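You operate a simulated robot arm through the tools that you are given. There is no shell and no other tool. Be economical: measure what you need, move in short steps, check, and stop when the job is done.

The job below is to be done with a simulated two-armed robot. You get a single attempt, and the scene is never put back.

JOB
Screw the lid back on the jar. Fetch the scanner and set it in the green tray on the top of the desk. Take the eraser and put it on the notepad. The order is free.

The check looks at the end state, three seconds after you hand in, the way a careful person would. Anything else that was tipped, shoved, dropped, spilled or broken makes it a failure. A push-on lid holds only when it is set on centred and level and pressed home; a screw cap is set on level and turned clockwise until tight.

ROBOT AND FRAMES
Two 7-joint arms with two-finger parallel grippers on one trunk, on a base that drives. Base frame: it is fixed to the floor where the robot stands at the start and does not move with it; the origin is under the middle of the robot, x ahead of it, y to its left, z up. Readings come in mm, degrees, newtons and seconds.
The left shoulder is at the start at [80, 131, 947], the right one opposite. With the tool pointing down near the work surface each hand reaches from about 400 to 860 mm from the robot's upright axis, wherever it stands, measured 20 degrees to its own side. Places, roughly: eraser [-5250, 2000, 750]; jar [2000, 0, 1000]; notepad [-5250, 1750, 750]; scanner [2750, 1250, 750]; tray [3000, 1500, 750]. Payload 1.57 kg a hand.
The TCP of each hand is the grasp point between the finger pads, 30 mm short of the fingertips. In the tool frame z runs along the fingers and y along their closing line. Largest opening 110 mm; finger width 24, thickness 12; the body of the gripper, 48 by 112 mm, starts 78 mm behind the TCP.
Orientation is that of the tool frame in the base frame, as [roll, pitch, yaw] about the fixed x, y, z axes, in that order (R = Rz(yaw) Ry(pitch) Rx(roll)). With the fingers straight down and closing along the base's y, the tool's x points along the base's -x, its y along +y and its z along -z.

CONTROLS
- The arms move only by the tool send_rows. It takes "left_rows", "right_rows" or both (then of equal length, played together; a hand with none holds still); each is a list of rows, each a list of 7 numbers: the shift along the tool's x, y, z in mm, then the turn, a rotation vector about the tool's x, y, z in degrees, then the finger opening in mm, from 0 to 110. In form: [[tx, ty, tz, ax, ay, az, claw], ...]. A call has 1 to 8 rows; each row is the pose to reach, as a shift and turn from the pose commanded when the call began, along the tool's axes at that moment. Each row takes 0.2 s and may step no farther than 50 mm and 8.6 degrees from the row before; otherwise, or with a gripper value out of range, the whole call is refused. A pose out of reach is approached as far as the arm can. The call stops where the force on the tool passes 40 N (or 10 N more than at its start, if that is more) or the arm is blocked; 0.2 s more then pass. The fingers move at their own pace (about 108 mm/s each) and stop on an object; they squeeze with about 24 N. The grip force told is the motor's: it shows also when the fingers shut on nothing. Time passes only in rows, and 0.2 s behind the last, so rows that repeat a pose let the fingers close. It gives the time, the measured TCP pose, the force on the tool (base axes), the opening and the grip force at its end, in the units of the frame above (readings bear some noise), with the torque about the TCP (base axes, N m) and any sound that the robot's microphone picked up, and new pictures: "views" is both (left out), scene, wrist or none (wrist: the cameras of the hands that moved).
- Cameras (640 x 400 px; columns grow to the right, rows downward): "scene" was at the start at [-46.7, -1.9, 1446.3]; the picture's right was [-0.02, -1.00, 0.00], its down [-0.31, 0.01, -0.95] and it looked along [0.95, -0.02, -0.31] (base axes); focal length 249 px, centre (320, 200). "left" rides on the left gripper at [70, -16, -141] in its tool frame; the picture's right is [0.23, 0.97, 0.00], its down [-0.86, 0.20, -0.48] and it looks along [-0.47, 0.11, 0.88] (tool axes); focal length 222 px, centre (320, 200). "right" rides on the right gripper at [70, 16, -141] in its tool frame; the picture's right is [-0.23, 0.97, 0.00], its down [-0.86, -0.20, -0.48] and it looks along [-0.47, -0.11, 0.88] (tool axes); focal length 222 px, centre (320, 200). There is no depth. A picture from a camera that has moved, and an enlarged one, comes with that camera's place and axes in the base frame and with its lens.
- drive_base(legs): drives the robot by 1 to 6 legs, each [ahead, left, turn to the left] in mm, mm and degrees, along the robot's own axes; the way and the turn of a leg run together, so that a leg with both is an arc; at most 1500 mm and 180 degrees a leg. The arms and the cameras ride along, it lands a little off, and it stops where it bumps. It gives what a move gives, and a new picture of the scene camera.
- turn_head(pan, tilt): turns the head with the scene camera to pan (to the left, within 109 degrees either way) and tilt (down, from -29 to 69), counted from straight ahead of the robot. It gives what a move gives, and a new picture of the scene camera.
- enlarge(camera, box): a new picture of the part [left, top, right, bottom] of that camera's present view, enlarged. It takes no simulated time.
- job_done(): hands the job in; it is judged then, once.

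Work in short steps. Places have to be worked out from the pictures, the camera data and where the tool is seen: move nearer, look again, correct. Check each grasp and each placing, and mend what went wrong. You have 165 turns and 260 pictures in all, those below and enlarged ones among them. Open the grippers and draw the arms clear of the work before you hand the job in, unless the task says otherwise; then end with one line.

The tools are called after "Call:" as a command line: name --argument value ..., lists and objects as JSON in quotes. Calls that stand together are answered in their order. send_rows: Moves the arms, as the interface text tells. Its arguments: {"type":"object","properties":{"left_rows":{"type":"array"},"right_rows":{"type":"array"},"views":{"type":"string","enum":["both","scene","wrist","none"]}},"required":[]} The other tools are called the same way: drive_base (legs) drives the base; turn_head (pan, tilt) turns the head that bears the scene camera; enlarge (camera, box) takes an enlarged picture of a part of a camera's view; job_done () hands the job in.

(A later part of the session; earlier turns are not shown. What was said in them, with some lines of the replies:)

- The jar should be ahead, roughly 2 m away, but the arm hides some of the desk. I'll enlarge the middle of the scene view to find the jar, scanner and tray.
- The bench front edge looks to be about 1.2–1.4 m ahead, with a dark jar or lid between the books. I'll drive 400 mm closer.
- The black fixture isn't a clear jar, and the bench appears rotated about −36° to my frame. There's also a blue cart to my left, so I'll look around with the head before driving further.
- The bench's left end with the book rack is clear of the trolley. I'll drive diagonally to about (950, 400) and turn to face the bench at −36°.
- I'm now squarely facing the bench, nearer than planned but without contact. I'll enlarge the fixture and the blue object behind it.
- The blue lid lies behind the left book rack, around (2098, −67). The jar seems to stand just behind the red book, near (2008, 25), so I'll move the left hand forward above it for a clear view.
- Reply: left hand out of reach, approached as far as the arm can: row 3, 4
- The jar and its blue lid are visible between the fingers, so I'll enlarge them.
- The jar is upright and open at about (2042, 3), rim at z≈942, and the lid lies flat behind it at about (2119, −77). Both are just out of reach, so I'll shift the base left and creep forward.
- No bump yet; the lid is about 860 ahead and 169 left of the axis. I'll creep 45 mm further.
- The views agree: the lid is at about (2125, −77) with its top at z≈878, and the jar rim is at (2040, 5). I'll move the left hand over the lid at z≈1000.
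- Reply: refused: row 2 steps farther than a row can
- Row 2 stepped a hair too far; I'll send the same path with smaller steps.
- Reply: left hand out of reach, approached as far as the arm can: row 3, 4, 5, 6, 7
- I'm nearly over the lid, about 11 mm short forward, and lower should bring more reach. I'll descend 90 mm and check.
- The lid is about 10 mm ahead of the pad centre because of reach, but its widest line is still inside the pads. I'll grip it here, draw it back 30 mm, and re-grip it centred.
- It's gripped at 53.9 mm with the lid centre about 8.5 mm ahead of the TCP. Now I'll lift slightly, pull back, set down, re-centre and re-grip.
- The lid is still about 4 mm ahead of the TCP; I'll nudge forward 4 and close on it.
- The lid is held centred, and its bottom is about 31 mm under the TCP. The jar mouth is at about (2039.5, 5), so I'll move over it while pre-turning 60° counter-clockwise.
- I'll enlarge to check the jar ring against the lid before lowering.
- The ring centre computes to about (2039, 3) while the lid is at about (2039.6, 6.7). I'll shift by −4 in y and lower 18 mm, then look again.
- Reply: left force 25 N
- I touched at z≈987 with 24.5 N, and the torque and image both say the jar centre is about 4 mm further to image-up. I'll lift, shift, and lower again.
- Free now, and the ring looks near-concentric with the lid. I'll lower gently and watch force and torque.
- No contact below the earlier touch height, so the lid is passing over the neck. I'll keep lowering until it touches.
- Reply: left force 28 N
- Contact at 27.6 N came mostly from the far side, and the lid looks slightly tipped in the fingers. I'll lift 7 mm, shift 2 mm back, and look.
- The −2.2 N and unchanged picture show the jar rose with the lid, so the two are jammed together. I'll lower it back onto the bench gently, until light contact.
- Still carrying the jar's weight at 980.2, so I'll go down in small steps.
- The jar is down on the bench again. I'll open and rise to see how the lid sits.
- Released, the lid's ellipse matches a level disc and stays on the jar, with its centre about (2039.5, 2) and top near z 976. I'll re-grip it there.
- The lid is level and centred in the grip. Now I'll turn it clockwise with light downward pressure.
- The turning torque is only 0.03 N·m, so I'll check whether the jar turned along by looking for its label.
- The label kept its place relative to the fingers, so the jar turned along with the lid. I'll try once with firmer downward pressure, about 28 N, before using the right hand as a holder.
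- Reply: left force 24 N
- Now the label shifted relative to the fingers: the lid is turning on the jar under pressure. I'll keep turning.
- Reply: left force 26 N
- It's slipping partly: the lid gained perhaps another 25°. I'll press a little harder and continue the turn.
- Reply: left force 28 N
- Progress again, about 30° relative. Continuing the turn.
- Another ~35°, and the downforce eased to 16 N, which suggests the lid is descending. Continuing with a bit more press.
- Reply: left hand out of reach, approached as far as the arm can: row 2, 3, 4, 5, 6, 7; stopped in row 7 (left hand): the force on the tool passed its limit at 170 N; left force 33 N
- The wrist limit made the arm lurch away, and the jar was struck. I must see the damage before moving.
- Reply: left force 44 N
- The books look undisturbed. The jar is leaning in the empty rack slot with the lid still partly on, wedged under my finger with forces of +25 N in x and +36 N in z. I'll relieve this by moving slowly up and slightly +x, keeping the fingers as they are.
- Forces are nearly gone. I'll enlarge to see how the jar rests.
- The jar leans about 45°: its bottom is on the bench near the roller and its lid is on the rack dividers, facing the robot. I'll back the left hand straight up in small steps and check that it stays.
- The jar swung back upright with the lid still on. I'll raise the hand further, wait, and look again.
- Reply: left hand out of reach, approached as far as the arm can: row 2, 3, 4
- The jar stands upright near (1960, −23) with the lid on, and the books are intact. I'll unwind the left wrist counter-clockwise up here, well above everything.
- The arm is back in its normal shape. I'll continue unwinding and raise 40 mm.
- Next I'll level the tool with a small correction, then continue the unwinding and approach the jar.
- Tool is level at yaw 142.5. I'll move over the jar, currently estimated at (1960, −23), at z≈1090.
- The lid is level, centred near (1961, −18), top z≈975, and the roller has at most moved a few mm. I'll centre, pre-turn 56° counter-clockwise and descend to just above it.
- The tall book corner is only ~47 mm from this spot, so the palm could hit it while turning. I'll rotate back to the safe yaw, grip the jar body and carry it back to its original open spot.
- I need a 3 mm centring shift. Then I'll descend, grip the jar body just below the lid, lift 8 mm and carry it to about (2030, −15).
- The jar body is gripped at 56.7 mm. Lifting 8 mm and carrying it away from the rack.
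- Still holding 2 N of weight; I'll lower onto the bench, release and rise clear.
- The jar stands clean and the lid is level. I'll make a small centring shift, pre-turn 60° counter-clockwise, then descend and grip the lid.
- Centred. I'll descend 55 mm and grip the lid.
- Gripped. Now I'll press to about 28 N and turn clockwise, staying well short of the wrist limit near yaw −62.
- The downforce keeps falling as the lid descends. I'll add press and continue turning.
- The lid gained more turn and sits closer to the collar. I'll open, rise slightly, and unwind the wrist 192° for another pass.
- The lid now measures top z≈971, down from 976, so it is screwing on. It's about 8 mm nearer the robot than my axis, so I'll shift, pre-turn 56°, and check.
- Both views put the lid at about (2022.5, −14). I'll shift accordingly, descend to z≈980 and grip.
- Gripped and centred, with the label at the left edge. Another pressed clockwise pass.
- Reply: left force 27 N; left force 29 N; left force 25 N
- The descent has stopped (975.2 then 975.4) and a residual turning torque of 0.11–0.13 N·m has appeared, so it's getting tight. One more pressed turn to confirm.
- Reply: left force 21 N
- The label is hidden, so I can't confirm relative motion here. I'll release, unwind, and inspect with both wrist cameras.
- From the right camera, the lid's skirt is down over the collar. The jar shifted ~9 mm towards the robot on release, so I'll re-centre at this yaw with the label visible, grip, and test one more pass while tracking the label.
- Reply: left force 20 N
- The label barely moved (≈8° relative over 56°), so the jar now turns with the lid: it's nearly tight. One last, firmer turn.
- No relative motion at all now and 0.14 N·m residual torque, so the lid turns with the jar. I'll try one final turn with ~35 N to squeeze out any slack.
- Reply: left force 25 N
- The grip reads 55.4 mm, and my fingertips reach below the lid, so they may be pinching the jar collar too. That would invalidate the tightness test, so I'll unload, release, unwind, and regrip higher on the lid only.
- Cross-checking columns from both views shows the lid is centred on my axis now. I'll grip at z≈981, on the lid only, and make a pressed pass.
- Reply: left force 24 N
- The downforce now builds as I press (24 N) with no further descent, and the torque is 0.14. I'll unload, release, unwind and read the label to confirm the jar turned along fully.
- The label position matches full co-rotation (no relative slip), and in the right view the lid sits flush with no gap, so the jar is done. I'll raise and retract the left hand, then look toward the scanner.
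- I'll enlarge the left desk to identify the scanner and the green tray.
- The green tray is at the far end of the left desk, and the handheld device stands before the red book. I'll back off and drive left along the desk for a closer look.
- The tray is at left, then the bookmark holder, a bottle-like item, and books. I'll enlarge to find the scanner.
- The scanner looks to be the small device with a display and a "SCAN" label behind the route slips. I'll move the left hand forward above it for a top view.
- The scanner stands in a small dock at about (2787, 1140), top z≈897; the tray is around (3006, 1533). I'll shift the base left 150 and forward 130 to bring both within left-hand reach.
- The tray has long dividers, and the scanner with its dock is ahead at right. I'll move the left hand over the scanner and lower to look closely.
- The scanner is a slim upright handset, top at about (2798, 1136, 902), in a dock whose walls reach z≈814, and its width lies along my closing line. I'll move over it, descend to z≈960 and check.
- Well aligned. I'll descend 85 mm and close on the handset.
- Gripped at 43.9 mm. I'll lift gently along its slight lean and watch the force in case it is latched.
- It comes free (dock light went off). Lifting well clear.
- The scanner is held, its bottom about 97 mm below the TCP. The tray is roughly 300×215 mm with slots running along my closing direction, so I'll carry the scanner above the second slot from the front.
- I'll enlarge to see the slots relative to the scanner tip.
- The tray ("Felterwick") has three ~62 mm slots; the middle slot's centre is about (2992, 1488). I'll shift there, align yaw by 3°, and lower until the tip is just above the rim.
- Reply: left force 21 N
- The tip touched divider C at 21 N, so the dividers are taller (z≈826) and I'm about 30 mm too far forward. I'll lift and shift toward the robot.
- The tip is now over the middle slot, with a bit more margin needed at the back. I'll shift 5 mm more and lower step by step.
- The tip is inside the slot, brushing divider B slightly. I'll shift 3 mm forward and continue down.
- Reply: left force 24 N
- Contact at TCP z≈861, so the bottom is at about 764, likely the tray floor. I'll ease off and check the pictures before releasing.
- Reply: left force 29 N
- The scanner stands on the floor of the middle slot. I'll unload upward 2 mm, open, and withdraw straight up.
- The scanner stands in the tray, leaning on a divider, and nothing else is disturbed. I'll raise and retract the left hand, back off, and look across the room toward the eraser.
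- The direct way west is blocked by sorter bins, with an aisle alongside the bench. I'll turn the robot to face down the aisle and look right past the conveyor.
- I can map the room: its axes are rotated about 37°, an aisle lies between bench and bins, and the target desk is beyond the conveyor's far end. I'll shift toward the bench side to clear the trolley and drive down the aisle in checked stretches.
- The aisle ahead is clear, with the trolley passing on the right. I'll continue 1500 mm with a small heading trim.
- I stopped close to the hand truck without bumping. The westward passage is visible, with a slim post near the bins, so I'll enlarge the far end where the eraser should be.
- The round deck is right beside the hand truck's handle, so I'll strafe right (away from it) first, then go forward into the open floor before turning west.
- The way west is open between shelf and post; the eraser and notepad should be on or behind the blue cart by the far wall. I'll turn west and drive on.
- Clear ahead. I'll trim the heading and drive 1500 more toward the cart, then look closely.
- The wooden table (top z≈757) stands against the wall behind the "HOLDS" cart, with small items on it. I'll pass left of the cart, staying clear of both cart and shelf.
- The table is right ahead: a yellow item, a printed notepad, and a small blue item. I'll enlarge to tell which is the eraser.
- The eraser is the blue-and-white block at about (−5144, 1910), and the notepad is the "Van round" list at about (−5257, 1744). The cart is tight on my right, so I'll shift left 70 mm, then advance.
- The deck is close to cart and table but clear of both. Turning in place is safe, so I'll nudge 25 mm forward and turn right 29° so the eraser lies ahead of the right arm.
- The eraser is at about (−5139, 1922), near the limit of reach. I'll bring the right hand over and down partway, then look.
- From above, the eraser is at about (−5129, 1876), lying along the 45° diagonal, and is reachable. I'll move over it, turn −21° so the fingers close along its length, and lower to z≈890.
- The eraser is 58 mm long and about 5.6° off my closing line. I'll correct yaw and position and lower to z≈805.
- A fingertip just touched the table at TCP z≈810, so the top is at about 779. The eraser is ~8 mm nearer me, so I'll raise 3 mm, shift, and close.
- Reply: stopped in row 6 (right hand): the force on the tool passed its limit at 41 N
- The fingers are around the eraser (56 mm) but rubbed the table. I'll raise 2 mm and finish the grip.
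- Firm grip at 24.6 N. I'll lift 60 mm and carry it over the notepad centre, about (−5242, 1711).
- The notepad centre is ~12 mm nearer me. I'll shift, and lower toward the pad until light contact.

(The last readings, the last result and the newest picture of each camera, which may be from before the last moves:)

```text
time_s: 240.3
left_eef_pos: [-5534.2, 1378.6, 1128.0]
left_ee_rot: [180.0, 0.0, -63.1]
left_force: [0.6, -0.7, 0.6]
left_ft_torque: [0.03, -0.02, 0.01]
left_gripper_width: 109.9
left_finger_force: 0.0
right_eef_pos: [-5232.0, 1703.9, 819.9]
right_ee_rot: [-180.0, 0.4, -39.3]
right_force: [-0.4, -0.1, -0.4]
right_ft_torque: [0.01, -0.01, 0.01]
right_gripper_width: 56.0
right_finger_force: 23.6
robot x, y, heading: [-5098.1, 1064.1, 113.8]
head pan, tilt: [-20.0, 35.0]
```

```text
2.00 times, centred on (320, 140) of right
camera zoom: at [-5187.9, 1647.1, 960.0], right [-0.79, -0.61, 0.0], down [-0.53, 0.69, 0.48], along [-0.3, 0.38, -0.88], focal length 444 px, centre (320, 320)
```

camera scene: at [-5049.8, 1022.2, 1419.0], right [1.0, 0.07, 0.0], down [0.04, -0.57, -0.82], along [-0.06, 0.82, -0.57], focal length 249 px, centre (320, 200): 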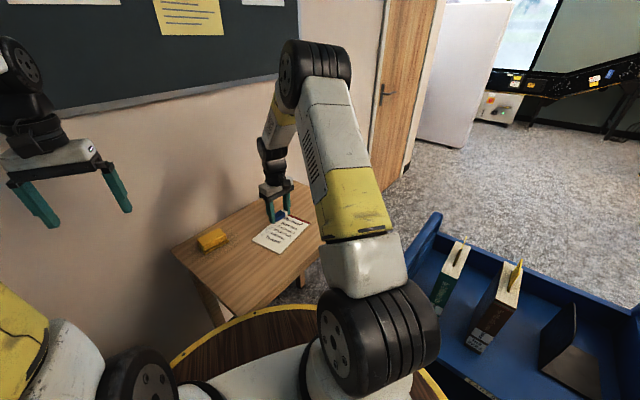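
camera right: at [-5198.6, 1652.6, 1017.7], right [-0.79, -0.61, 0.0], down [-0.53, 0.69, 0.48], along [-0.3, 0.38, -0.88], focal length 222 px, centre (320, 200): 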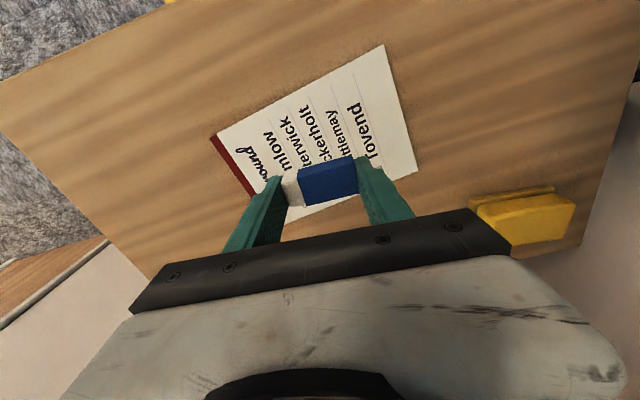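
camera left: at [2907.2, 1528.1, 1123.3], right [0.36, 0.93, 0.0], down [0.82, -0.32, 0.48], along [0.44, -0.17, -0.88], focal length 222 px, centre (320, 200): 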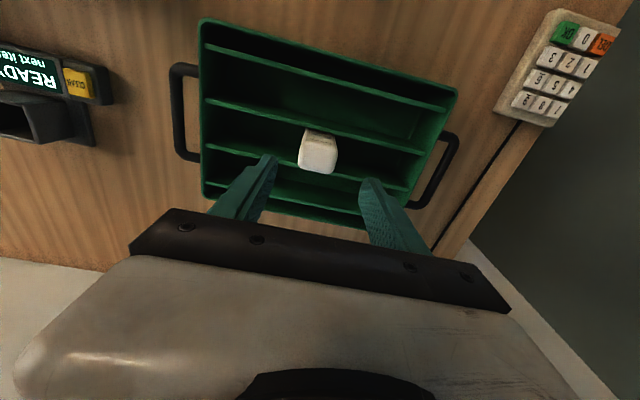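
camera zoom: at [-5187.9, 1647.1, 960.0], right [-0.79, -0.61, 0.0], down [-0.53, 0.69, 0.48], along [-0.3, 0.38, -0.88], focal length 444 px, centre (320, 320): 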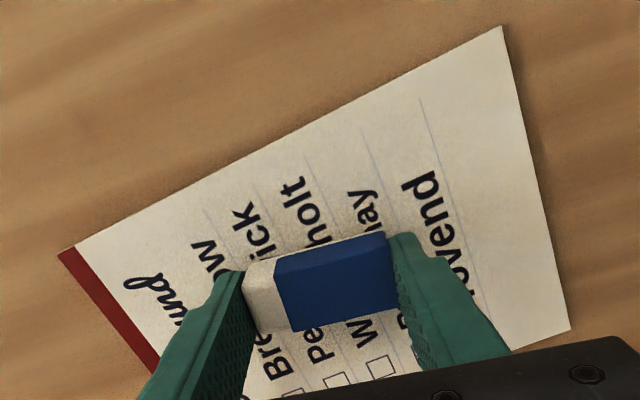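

Well placed over the notepad. I'll lower in 1 mm steps until contact.

Call:
send_rows --right_rows '[[0, 0, 1, 0, 0, 0, 45], [0, 0, 2, 0, 0, 0, 45], [0, 0, 3, 0, 0, 0, 45]]' --views "none"

```text
time_s: 241.2
left_eef_pos: [-5533.9, 1379.7, 1126.8]
left_ee_rot: [-180.0, 0.1, -63.1]
left_force: [-0.1, 0.4, -0.2]
left_ft_torque: [-0.02, 0.02, 0.0]
left_gripper_width: 109.9
left_finger_force: 0.1
right_eef_pos: [-5232.4, 1705.3, 817.2]
right_ee_rot: [180.0, 0.3, -39.3]
right_force: [0.3, 0.7, 0.6]
right_ft_torque: [-0.02, -0.01, 0.03]
right_gripper_width: 55.7
right_finger_force: 23.7
robot x, y, heading: [-5101.7, 1062.5, 114.2]
head pan, tilt: [-20.0, 35.0]
```

Call:
send_rows --right_rows '[[0, 0, 0.7, 0, 0, 0, 45], [0, 0, 1.4, 0, 0, 0, 45], [0, 0, 2.1, 0, 0, 0, 45]]' --views "none"

```text
time_s: 241.9
left_eef_pos: [-5534.4, 1379.3, 1127.8]
left_ee_rot: [179.9, 0.1, -63.1]
left_force: [-0.9, 0.1, 0.4]
left_ft_torque: [-0.01, 0.01, -0.02]
left_gripper_width: 110.3
left_finger_force: 0.1
right_eef_pos: [-5230.9, 1705.2, 814.4]
right_ee_rot: [-180.0, 0.4, -39.3]
right_force: [-0.6, -1.4, 0.0]
right_ft_torque: [0.0, -0.02, 0.03]
right_gripper_width: 55.6
right_finger_force: 24.1
robot x, y, heading: [-5101.0, 1060.7, 114.0]
head pan, tilt: [-20.0, 35.0]
```

Still no contact at 814.4; a few more small steps.

Call:
send_rows --right_rows '[[0, 0, 0.8, 0, 0, 0, 45], [0, 0, 1.6, 0, 0, 0, 45], [0, 0, 2.4, 0, 0, 0, 45]]' --views "none"

```text
time_s: 242.8
left_eef_pos: [-5533.3, 1378.8, 1129.0]
left_ee_rot: [-179.9, 0.0, -63.1]
left_force: [-0.5, -0.3, 0.2]
left_ft_torque: [0.0, 0.01, -0.01]
left_gripper_width: 110.2
left_finger_force: 0.1
right_eef_pos: [-5231.2, 1704.2, 813.9]
right_ee_rot: [180.0, 0.5, -39.3]
right_force: [4.1, -6.7, 32.1]
right_ft_torque: [-0.5, -0.26, -0.04]
right_gripper_width: 55.7
right_finger_force: 24.0
robot x, y, heading: [-5098.4, 1064.4, 114.2]
head pan, tilt: [-20.0, 35.0]
```

Contact now (32 N at z≈813.9). I'll ease up 1.5 mm, open gently, and withdraw upward.

Call:
send_rows --right_rows '[[0, 0, -1.3, 0, 0, 0, 45], [0, 0, -1.6, 0, 0, 0, 52], [0, 0, -2, 0, 0, 0, 60], [0, 0, -2, 0, 0, 0, 75], [0, 0, -3, 0, 0, 0, 85], [0, 0, -40, 0, 0, 0, 85], [0, 0, -85, 0, 0, 0, 85], [0, 0, -130, 0, 0, 0, 85]]' --views "wrist"

Call:
enlarge --camera "right" --box '[170, 40, 470, 240]'

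Call:
enlarge --camera "scene" --box '[160, 160, 360, 310]'

```text
time_s: 244.6
left_eef_pos: [-5534.1, 1380.3, 1127.8]
left_ee_rot: [179.9, -0.1, -63.2]
left_force: [-0.6, 0.3, -0.1]
left_ft_torque: [0.02, 0.0, 0.06]
left_gripper_width: 109.9
left_finger_force: 0.1
right_eef_pos: [-5229.0, 1703.4, 944.5]
right_ee_rot: [179.9, 0.3, -39.3]
right_force: [-0.7, 0.0, -0.2]
right_ft_torque: [-0.02, 0.02, -0.02]
right_gripper_width: 85.0
right_finger_force: 0.0
robot x, y, heading: [-5097.8, 1060.6, 114.2]
head pan, tilt: [-20.0, 35.0]
camera right: at [-5184.2, 1647.6, 1084.2], right [-0.79, -0.61, 0.0], down [-0.53, 0.69, 0.48], along [-0.3, 0.38, -0.88], focal length 222 px, centre (320, 200)
```

right: 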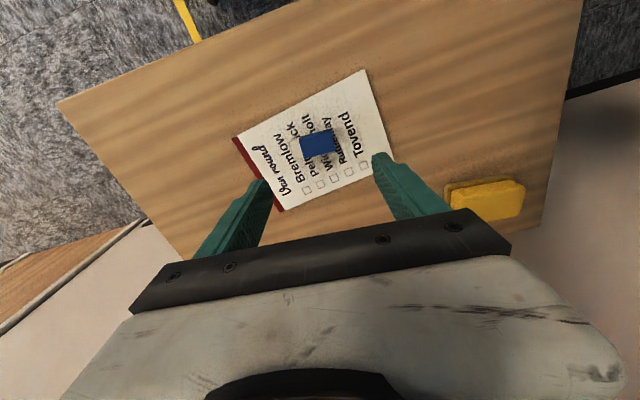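

```text
2.00 times, centred on (320, 140) of right
camera zoom: at [-5184.2, 1647.6, 1084.2], right [-0.79, -0.61, 0.0], down [-0.53, 0.69, 0.48], along [-0.3, 0.38, -0.88], focal length 444 px, centre (320, 320)
```

zoom: 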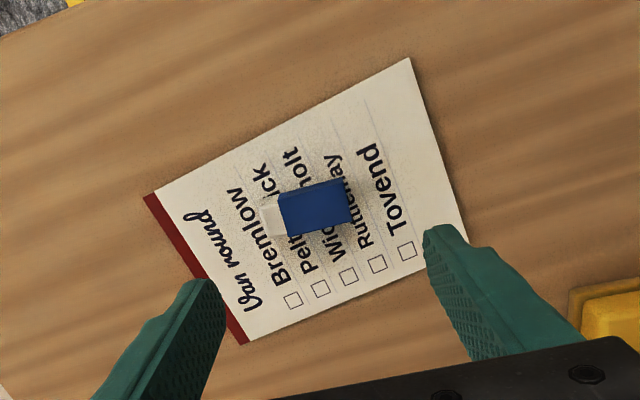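

```text
2.67 times, centred on (260, 235) of scene
camera zoom: at [-5049.9, 1022.5, 1419.0], right [1.0, 0.07, 0.0], down [0.04, -0.57, -0.82], along [-0.06, 0.82, -0.57], focal length 665 px, centre (480, 107)
```

zoom: 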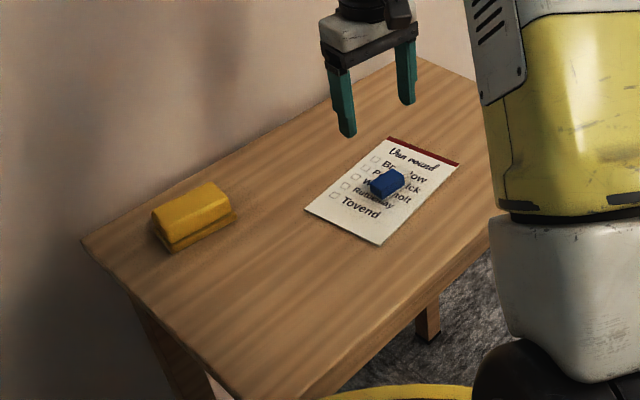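

The eraser lies centred on the notepad and nothing else there moved. I'll draw the right arm up and back clear of the table.

Call:
send_rows --right_rows '[[0, 0, -45, 0, 0, 0, 100], [0, 0, -90, 0, 0, 0, 110], [0, 0, -135, 0, 0, 0, 110], [0, 0, -180, 0, 0, 0, 110], [30, 0, -200, 0, 0, 0, 110], [60, 0, -200, 0, 0, 0, 110]]' --views "scene"

```text
time_s: 245.9
left_eef_pos: [-5534.3, 1380.0, 1128.1]
left_ee_rot: [180.0, 0.0, -63.2]
left_force: [0.3, -0.6, -0.1]
left_ft_torque: [-0.03, -0.01, -0.04]
left_gripper_width: 109.8
left_finger_force: 0.1
right_eef_pos: [-5179.9, 1665.5, 1142.5]
right_ee_rot: [179.8, 0.3, -39.3]
right_force: [-0.2, 0.6, -0.2]
right_ft_torque: [0.0, -0.01, 0.01]
right_gripper_width: 109.9
right_finger_force: 0.0
robot x, y, heading: [-5102.0, 1059.6, 113.9]
head pan, tilt: [-20.0, 35.0]
camera scene: at [-5050.1, 1022.5, 1419.0], right [1.0, 0.07, 0.0], down [0.04, -0.57, -0.82], along [-0.06, 0.82, -0.57], focal length 249 px, centre (320, 200)
```

scene: 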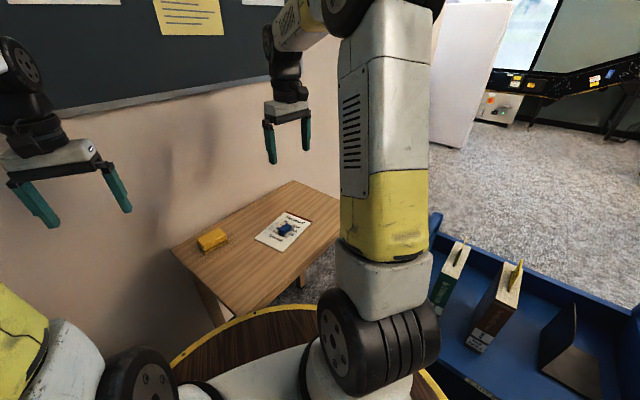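

All three jobs are in place, both grippers are open, and the arms are clear, so I'm handing in.

Call:
job_done

```text
The job is handed in.
```

I handed the job in with all three parts done: the lid is screwed on the jar, the scanner stands in the green tray and the eraser lies on the notepad. Partway through, the left arm lurched at its wrist limit and tipped the jar. It came back upright with the lid on and I tightened it afterwards, but it now stands a few centimetres from where it started, and the hand roller beside it may have moved a few millimetres.
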